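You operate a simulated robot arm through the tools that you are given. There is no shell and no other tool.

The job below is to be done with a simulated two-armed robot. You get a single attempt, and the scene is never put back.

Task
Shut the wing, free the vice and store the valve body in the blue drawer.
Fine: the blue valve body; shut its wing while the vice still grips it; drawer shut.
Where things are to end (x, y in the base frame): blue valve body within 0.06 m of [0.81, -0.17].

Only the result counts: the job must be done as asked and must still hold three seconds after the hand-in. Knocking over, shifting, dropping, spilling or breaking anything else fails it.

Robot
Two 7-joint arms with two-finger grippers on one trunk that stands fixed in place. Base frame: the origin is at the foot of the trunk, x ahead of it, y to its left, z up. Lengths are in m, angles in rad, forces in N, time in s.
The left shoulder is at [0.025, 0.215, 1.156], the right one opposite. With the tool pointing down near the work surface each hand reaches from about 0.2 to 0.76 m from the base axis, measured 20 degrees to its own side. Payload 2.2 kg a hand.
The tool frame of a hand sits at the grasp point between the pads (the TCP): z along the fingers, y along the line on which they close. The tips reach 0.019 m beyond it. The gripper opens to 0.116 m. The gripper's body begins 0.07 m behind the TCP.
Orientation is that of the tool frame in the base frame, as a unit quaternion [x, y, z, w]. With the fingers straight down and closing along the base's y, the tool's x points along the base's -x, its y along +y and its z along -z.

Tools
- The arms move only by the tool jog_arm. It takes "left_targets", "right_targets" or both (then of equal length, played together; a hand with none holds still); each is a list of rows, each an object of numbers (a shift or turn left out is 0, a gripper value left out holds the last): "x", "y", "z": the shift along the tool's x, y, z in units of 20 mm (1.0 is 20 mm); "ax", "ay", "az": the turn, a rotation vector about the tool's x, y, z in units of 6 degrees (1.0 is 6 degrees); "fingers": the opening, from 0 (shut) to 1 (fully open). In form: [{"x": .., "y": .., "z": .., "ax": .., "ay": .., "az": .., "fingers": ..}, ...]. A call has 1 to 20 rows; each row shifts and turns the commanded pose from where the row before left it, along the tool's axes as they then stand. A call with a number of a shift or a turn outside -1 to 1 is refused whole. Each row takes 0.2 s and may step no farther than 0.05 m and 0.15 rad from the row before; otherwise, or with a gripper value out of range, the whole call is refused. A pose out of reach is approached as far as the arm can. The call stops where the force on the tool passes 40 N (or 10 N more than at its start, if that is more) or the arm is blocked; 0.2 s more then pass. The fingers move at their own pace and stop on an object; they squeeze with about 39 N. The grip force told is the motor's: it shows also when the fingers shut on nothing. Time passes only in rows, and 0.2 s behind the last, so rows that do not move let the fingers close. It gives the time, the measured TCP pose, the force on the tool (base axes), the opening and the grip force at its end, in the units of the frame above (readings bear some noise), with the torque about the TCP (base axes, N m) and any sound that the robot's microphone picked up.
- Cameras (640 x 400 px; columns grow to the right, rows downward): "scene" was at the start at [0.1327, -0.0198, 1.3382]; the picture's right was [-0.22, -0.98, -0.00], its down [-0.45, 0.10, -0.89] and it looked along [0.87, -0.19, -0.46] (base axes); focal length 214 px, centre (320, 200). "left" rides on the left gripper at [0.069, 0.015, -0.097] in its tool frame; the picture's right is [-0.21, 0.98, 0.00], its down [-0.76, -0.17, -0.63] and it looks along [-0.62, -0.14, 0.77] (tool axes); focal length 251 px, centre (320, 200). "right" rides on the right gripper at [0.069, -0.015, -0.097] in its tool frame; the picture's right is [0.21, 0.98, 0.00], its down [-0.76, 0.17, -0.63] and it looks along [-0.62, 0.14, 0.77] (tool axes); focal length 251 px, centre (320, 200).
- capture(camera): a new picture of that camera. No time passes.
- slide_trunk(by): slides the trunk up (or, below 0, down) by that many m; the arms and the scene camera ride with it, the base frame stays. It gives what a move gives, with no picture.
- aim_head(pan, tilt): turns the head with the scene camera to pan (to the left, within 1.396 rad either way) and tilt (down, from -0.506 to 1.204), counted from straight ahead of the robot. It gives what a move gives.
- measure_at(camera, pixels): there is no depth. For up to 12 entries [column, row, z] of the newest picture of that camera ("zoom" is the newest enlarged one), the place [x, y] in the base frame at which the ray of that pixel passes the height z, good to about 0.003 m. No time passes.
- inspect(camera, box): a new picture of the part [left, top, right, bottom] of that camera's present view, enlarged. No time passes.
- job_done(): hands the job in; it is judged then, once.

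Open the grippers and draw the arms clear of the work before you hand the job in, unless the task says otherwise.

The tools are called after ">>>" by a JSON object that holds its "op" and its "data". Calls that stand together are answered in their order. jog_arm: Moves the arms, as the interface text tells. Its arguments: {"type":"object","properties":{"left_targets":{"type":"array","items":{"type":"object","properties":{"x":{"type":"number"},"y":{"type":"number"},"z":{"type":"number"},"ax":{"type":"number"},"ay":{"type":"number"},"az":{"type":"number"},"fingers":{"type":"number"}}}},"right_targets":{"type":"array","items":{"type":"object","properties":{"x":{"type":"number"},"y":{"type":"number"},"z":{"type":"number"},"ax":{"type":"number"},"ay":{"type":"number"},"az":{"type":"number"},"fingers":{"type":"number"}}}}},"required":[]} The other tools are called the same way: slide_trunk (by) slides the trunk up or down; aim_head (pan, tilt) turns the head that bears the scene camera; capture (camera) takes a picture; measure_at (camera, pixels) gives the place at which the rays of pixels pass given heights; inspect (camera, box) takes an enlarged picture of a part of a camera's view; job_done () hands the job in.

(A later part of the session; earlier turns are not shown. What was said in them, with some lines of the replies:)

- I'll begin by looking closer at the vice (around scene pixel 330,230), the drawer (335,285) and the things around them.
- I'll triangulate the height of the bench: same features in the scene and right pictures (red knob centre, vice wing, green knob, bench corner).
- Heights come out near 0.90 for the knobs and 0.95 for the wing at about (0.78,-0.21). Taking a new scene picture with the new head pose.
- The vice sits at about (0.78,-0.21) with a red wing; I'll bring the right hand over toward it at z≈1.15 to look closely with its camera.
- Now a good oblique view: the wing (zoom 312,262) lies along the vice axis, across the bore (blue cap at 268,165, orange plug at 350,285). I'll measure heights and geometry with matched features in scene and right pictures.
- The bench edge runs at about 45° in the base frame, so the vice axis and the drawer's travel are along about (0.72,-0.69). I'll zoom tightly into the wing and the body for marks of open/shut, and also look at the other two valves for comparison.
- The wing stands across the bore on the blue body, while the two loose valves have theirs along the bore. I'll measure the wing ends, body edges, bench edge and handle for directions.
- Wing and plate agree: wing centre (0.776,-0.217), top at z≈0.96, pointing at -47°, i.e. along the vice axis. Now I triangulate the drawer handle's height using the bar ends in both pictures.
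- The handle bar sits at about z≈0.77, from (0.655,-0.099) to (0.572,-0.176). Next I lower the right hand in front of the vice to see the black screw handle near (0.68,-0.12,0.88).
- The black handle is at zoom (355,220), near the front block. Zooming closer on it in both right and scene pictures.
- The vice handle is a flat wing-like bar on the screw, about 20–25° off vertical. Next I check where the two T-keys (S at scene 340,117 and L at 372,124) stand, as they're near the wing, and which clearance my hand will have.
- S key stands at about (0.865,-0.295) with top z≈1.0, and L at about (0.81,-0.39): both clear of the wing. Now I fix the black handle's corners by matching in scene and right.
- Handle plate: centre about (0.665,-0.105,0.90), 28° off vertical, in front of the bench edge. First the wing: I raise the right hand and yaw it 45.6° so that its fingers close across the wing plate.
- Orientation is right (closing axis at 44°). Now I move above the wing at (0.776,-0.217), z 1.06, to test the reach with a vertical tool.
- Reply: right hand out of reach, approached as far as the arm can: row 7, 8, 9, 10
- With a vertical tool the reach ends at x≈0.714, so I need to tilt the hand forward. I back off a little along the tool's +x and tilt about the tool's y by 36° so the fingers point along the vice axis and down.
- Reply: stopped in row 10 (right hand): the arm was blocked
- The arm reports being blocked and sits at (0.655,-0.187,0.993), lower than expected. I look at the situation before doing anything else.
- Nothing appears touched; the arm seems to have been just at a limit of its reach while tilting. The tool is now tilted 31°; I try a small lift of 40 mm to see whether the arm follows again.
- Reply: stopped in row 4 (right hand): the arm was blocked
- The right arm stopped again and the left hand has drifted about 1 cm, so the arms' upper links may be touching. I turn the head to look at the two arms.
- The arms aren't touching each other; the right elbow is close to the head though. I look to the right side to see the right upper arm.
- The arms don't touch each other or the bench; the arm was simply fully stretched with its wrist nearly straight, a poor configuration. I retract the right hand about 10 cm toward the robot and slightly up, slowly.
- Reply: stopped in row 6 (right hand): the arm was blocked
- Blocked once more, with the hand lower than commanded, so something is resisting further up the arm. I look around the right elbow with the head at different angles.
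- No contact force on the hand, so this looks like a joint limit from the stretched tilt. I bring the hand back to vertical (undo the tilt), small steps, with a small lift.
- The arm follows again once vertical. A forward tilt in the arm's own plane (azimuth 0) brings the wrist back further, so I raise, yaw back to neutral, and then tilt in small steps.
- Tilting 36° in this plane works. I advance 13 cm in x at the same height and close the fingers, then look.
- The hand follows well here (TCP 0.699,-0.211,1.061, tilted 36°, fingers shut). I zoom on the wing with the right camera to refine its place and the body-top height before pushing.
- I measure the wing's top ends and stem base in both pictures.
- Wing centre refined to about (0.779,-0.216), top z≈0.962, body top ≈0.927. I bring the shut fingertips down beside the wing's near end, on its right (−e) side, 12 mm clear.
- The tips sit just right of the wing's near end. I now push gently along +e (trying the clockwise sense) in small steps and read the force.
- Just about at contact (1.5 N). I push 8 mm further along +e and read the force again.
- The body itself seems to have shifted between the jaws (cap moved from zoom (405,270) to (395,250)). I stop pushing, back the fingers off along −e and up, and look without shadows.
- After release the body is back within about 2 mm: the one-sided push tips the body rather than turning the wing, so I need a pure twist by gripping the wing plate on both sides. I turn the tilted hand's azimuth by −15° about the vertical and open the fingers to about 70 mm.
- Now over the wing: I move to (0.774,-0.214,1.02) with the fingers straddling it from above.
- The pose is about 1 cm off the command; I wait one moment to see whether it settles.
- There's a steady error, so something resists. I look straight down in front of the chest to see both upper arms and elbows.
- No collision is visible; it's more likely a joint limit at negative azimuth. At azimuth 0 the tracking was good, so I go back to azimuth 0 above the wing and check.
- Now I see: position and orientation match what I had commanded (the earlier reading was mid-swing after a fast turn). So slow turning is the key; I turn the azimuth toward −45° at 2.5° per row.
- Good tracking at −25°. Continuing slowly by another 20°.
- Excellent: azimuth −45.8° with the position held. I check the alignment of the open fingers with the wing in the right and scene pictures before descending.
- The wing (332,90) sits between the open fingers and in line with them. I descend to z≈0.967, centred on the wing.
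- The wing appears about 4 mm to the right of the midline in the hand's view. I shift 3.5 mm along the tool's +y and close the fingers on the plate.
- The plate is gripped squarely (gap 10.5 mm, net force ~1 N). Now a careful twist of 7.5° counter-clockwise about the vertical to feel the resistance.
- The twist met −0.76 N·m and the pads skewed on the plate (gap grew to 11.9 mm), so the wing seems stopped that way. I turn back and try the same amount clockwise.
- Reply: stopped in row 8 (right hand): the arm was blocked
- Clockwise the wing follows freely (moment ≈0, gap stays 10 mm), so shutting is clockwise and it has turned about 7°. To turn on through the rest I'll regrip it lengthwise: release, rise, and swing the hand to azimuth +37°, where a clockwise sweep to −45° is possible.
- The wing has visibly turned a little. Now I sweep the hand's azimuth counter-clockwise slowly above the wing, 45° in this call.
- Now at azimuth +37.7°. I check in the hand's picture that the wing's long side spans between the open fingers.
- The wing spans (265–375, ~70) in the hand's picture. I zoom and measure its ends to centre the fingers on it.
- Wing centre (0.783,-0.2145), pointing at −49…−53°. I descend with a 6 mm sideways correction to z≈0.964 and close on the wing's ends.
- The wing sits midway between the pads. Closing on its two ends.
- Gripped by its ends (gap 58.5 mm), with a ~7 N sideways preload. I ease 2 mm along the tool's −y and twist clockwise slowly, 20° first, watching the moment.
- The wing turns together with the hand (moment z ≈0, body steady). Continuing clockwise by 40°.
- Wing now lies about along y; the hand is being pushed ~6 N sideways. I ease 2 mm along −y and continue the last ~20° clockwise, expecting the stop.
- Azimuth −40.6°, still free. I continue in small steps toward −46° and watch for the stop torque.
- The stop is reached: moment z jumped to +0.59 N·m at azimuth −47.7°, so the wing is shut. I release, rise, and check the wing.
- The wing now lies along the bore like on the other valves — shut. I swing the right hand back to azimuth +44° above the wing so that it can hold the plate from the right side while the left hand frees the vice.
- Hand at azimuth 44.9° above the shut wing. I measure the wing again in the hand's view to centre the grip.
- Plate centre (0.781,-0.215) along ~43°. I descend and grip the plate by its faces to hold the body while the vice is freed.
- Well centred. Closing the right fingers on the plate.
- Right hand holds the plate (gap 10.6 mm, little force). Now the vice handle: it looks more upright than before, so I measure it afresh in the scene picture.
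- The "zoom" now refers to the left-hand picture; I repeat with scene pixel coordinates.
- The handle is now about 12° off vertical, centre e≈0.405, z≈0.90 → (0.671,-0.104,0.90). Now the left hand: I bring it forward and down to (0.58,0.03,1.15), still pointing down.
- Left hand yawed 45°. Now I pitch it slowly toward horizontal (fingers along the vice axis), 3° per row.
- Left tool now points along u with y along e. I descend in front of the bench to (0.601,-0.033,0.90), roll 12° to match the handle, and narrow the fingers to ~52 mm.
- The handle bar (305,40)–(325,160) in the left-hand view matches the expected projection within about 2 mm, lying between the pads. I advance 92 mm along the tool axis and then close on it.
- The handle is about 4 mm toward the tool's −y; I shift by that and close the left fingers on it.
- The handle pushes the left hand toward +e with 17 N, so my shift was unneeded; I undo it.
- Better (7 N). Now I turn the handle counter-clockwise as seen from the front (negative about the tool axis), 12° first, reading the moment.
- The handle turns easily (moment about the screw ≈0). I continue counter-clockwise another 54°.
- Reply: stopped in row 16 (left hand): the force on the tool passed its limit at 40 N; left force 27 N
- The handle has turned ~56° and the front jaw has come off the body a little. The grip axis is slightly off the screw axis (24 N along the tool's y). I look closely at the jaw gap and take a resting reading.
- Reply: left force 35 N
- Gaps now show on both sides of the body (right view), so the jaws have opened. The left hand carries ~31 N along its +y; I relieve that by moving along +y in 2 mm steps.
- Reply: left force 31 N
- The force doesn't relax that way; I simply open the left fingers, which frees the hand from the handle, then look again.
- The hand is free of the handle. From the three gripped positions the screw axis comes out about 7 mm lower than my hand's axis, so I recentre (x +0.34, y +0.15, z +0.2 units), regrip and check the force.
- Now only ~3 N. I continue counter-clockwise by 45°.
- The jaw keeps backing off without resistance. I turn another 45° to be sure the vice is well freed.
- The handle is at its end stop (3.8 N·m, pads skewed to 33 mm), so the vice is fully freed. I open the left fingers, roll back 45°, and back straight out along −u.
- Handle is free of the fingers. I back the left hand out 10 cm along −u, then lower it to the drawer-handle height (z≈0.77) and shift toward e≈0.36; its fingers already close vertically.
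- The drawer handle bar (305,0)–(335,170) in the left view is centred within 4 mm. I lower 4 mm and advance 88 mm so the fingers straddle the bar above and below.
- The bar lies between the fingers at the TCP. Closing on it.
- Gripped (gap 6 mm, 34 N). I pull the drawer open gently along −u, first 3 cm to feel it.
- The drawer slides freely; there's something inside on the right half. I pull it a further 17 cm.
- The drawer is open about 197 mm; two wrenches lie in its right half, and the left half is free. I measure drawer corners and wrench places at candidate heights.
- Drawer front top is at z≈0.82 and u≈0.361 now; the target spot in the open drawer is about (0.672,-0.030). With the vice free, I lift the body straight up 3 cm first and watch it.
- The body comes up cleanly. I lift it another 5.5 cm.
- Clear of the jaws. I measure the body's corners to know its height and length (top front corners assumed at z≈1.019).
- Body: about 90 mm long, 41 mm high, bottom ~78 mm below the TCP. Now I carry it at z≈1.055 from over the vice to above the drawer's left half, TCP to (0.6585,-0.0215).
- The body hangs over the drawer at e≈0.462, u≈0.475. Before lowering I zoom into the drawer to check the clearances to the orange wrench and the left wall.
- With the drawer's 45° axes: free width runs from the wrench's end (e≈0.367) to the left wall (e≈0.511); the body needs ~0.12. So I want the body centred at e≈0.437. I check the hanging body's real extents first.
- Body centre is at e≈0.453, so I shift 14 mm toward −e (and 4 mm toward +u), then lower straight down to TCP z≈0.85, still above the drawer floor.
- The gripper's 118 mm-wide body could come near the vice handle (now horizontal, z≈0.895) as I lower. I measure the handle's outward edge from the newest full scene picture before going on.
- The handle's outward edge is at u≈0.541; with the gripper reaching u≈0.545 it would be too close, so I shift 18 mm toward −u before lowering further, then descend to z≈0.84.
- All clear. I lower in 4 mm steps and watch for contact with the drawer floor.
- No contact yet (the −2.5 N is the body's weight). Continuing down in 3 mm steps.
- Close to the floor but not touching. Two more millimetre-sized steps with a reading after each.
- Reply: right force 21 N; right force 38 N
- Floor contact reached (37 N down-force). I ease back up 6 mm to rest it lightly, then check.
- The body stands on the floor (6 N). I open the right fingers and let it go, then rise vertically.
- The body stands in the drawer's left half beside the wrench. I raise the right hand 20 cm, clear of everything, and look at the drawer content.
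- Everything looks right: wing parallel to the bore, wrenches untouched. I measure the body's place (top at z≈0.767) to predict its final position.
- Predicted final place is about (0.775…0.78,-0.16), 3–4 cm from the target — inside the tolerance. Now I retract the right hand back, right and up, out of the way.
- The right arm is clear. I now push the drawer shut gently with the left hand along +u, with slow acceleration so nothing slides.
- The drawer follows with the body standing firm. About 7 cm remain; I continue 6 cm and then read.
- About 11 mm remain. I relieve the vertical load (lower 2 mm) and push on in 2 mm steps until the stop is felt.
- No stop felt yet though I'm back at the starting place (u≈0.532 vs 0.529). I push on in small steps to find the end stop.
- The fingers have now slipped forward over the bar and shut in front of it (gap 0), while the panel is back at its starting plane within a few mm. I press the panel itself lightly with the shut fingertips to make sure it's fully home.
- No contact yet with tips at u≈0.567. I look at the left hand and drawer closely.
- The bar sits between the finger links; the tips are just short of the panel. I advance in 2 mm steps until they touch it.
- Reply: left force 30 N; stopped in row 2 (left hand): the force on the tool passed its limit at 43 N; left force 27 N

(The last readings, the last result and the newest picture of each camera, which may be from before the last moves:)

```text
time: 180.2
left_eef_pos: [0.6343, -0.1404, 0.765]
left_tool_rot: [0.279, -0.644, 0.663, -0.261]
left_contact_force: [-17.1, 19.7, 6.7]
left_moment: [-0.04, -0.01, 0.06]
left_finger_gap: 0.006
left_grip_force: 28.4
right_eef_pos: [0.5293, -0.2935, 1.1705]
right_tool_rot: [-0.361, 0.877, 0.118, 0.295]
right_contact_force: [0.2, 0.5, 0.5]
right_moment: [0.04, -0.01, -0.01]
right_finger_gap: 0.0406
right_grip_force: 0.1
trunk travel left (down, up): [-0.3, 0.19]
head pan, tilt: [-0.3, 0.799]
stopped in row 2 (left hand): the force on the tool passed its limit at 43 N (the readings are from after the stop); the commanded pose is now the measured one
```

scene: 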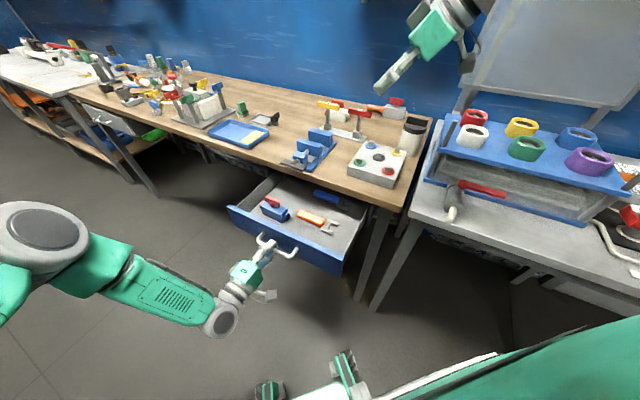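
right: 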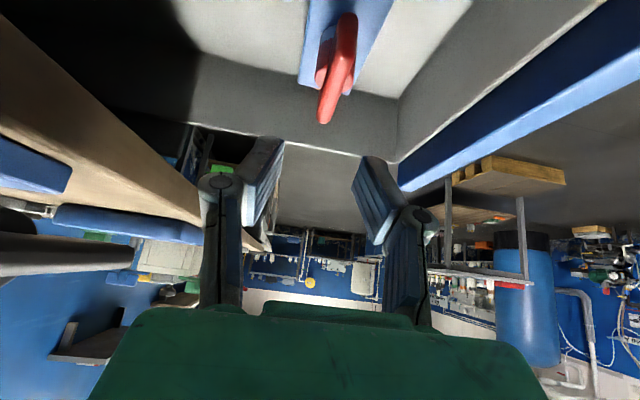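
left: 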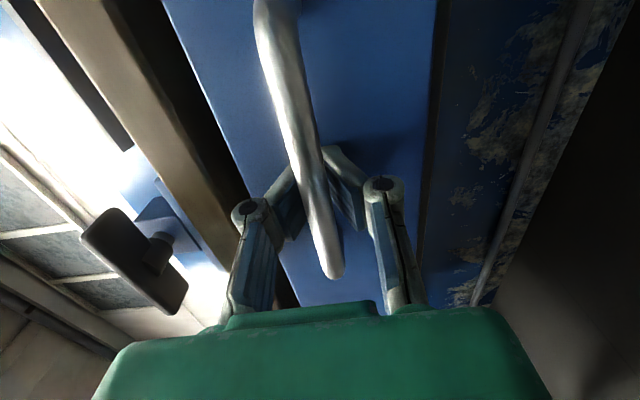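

The tips press the panel and the force rises to >40 N with no movement: the drawer is firmly shut. I ease back 4 mm, open the fingers around the bar, and withdraw straight back.

>>> {"op": "jog_arm", "data": {"left_targets": [{"z": -0.1}, {"z": -0.1}, {"fingers": 0.3}, {"fingers": 0.6}, {}, {}, {"z": -0.3}, {"z": -0.3}, {}]}}

>>> {"op": "capture", "data": {"camera": "left"}}

>>> {"op": "inspect", "data": {"camera": "scene", "box": [220, 140, 370, 260]}}

```text
time: 182.2
left_eef_pos: [0.6251, -0.1331, 0.7634]
left_tool_rot: [0.279, -0.646, 0.661, -0.261]
left_contact_force: [0.3, -0.4, -0.7]
left_moment: [-0.03, -0.02, -0.02]
left_finger_gap: 0.0697
left_grip_force: 0.1
right_eef_pos: [0.5311, -0.2961, 1.1676]
right_tool_rot: [-0.36, 0.877, 0.119, 0.294]
right_contact_force: [-0.1, -0.2, -0.5]
right_moment: [-0.03, -0.02, -0.02]
right_finger_gap: 0.0403
right_grip_force: 0.1
trunk travel left (down, up): [-0.3, 0.19]
head pan, tilt: [-0.3, 0.799]
```

```text
taken
```

left: 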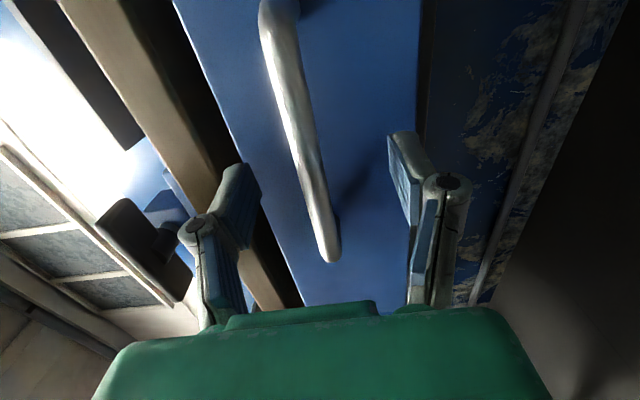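

```text
3.33 times, centred on (295, 200) of scene
```

zoom: 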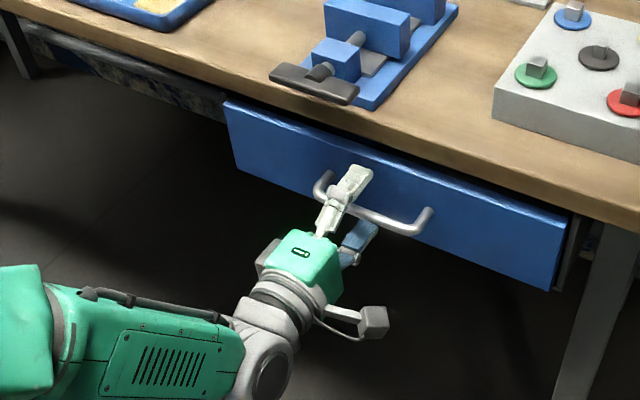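

The fingers are open around the bar and clear of it. I withdraw 15 cm straight back.

>>> {"op": "jog_arm", "data": {"left_targets": [{"z": -0.4}, {"z": -0.6}, {"z": -0.7}, {"z": -0.7}, {"z": -0.7}, {"z": -0.7}, {"z": -0.7}, {"z": -0.7}, {"z": -0.7}, {"z": -0.7}, {"z": -0.7}, {}]}}

>>> {"op": "capture", "data": {"camera": "scene"}}

>>> {"op": "inspect", "data": {"camera": "scene", "box": [220, 140, 370, 260]}}

```text
time: 184.8
left_eef_pos: [0.521, -0.0293, 0.7614]
left_tool_rot: [0.279, -0.645, 0.662, -0.261]
left_contact_force: [0.8, 0.3, -0.5]
left_moment: [0.0, -0.01, -0.03]
left_finger_gap: 0.0698
left_grip_force: 0.1
right_eef_pos: [0.5323, -0.2975, 1.1681]
right_tool_rot: [-0.36, 0.877, 0.119, 0.296]
right_contact_force: [1.0, -0.3, -0.8]
right_moment: [-0.01, -0.01, 0.02]
right_finger_gap: 0.0407
right_grip_force: 0.0
trunk travel left (down, up): [-0.3, 0.19]
head pan, tilt: [-0.3, 0.799]
```

```text
taken
```

scene: 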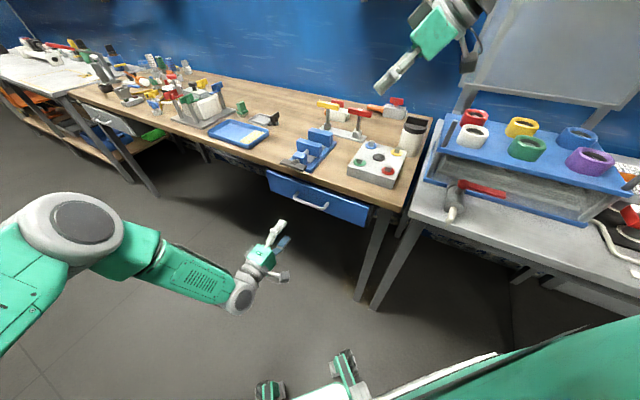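

```text
3.33 times, centred on (295, 200) of scene
```

zoom: 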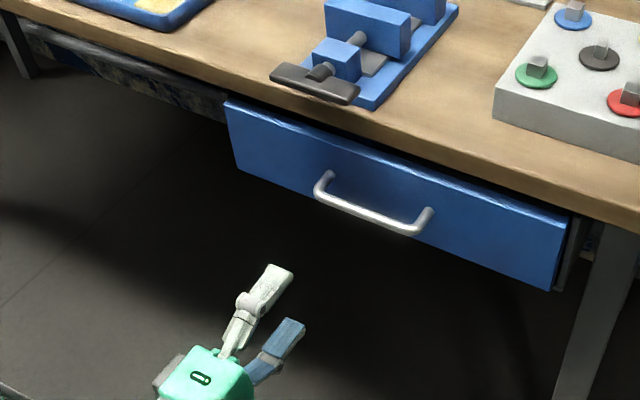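

The drawer is shut and the handle is free. I draw the left hand back and up, and open both grippers fully while moving the right hand back too.

>>> {"op": "jog_arm", "data": {"left_targets": [{"y": -0.8, "z": -0.3, "fingers": 1.0}, {"y": -0.8, "z": -0.3}, {"y": -0.8, "z": -0.3}, {"y": -0.8, "z": -0.3}, {"y": -0.8, "z": -0.3}, {"y": -0.8, "z": -0.3}, {"y": -0.8, "z": -0.3}, {"y": -0.8, "z": -0.3}, {"y": -0.8, "z": -0.3}, {"y": -0.8, "z": -0.3}, {"y": -0.8, "z": -0.3}, {"y": -0.8, "z": -0.3}, {"y": -0.8, "z": -0.3}, {"y": -0.8, "z": -0.3}, {}], "right_targets": [{"x": 0.1, "y": -0.1, "z": -0.3, "fingers": 1.0}, {"x": 0.1, "y": -0.1, "z": -0.3}, {"x": 0.1, "y": -0.1, "z": -0.3}, {"x": 0.1, "y": -0.1, "z": -0.3}, {"x": 0.1, "y": -0.1, "z": -0.3}, {"x": 0.1, "y": -0.1, "z": -0.3}, {"x": 0.1, "y": -0.1, "z": -0.3}, {"x": 0.1, "y": -0.1, "z": -0.3}, {"x": 0.1, "y": -0.1, "z": -0.3}, {"x": 0.1, "y": -0.1, "z": -0.3}, {}, {}, {}, {}, {}]}}

>>> {"op": "aim_head", "data": {"pan": -0.25, "tilt": 0.75}}

>>> {"op": "capture", "data": {"camera": "scene"}}

>>> {"op": "inspect", "data": {"camera": "scene", "box": [260, 100, 430, 250]}}

```text
time: 188.0
left_eef_pos: [0.4666, 0.0366, 0.9859]
left_tool_rot: [0.28, -0.645, 0.661, -0.261]
left_contact_force: [-0.4, 0.3, -0.3]
left_moment: [0.02, -0.02, -0.02]
left_finger_gap: 0.116
left_grip_force: 0.1
right_eef_pos: [0.5082, -0.3483, 1.2034]
right_tool_rot: [-0.359, 0.877, 0.119, 0.295]
right_contact_force: [0.0, -0.2, -0.6]
right_moment: [0.01, -0.02, 0.02]
right_finger_gap: 0.1157
right_grip_force: 0.2
trunk travel left (down, up): [-0.3, 0.19]
head pan, tilt: [-0.3, 0.799]
```

```text
time: 188.6
left_eef_pos: [0.466, 0.0373, 0.9853]
left_tool_rot: [0.279, -0.646, 0.661, -0.26]
left_contact_force: [-1.2, -0.7, -0.4]
left_moment: [0.0, -0.01, -0.03]
left_finger_gap: 0.1161
left_grip_force: 0.1
right_eef_pos: [0.5086, -0.3484, 1.2047]
right_tool_rot: [-0.36, 0.877, 0.119, 0.295]
right_contact_force: [-0.5, 0.3, 0.3]
right_moment: [0.01, -0.02, 0.01]
right_finger_gap: 0.1162
right_grip_force: 0.1
trunk travel left (down, up): [-0.3, 0.19]
head pan, tilt: [-0.25, 0.75]
```

```text
taken
```

scene: 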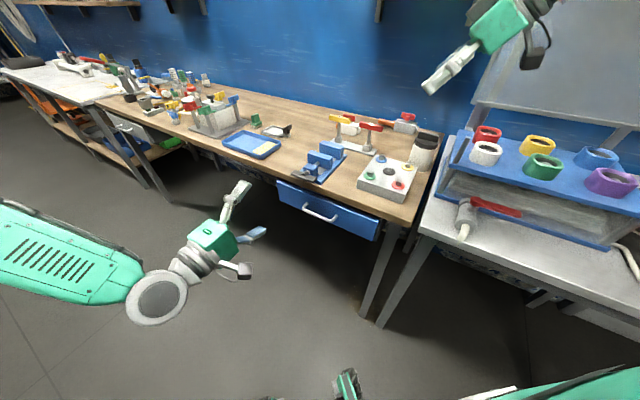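

```text
2.67 times, centred on (345, 175) of scene
```

zoom: 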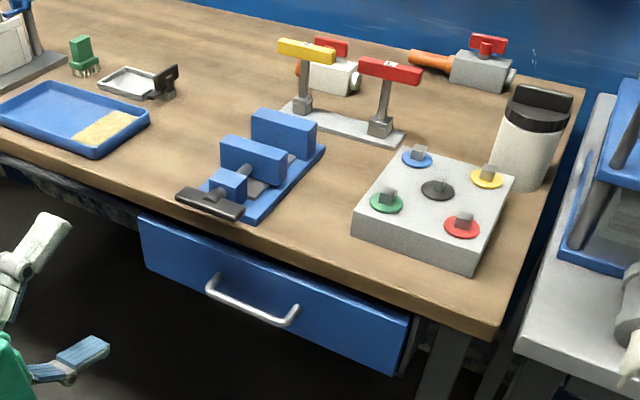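

The drawer front is back at its initial pixels (277,182), the vice stands open and empty, all other items are where they were, and both hands are open and clear. Handing in.

>>> {"op": "job_done", "data": {}}

```text
The job is handed in.
```

The valve job is handed in: the wing is shut, the vice is freed, and the blue valve body is standing in the closed blue drawer. I don't have the verdict, only what I measured along the way.

- **Wing:** I turned it clockwise, with the vice still gripping the body, until it hit its stop. It now lies along the bore, like the wings on the two loose valves. While I turned it, the vice handle also crept about 16° in the loosening direction.
- **Vice:** I turned its handle counter-clockwise to its end stop, and the jaws opened clear of the body.
- **Body:** it stands upright in the left half of the drawer, beside the two wrenches already in there, which I didn't touch.
- **Final place:** I estimate about (0.775, -0.16), roughly 3 to 4 cm from the target against the 6 cm allowed. I set it short of the target on purpose, because the gripper would otherwise have come too close to the vice handle. I measured this with the drawer still open, so the final position assumes the body didn't slide as the drawer closed; I saw no sliding.
- **Drawer:** I pressed it firmly against its stop, and its front is back where it started.

Early on I pushed the wing from one side only. That tipped the body slightly between the jaws, and it came back to within about 2 mm. In the last picture the rest of the bench looks as it did at the start. Both grippers are open and clear of the work.
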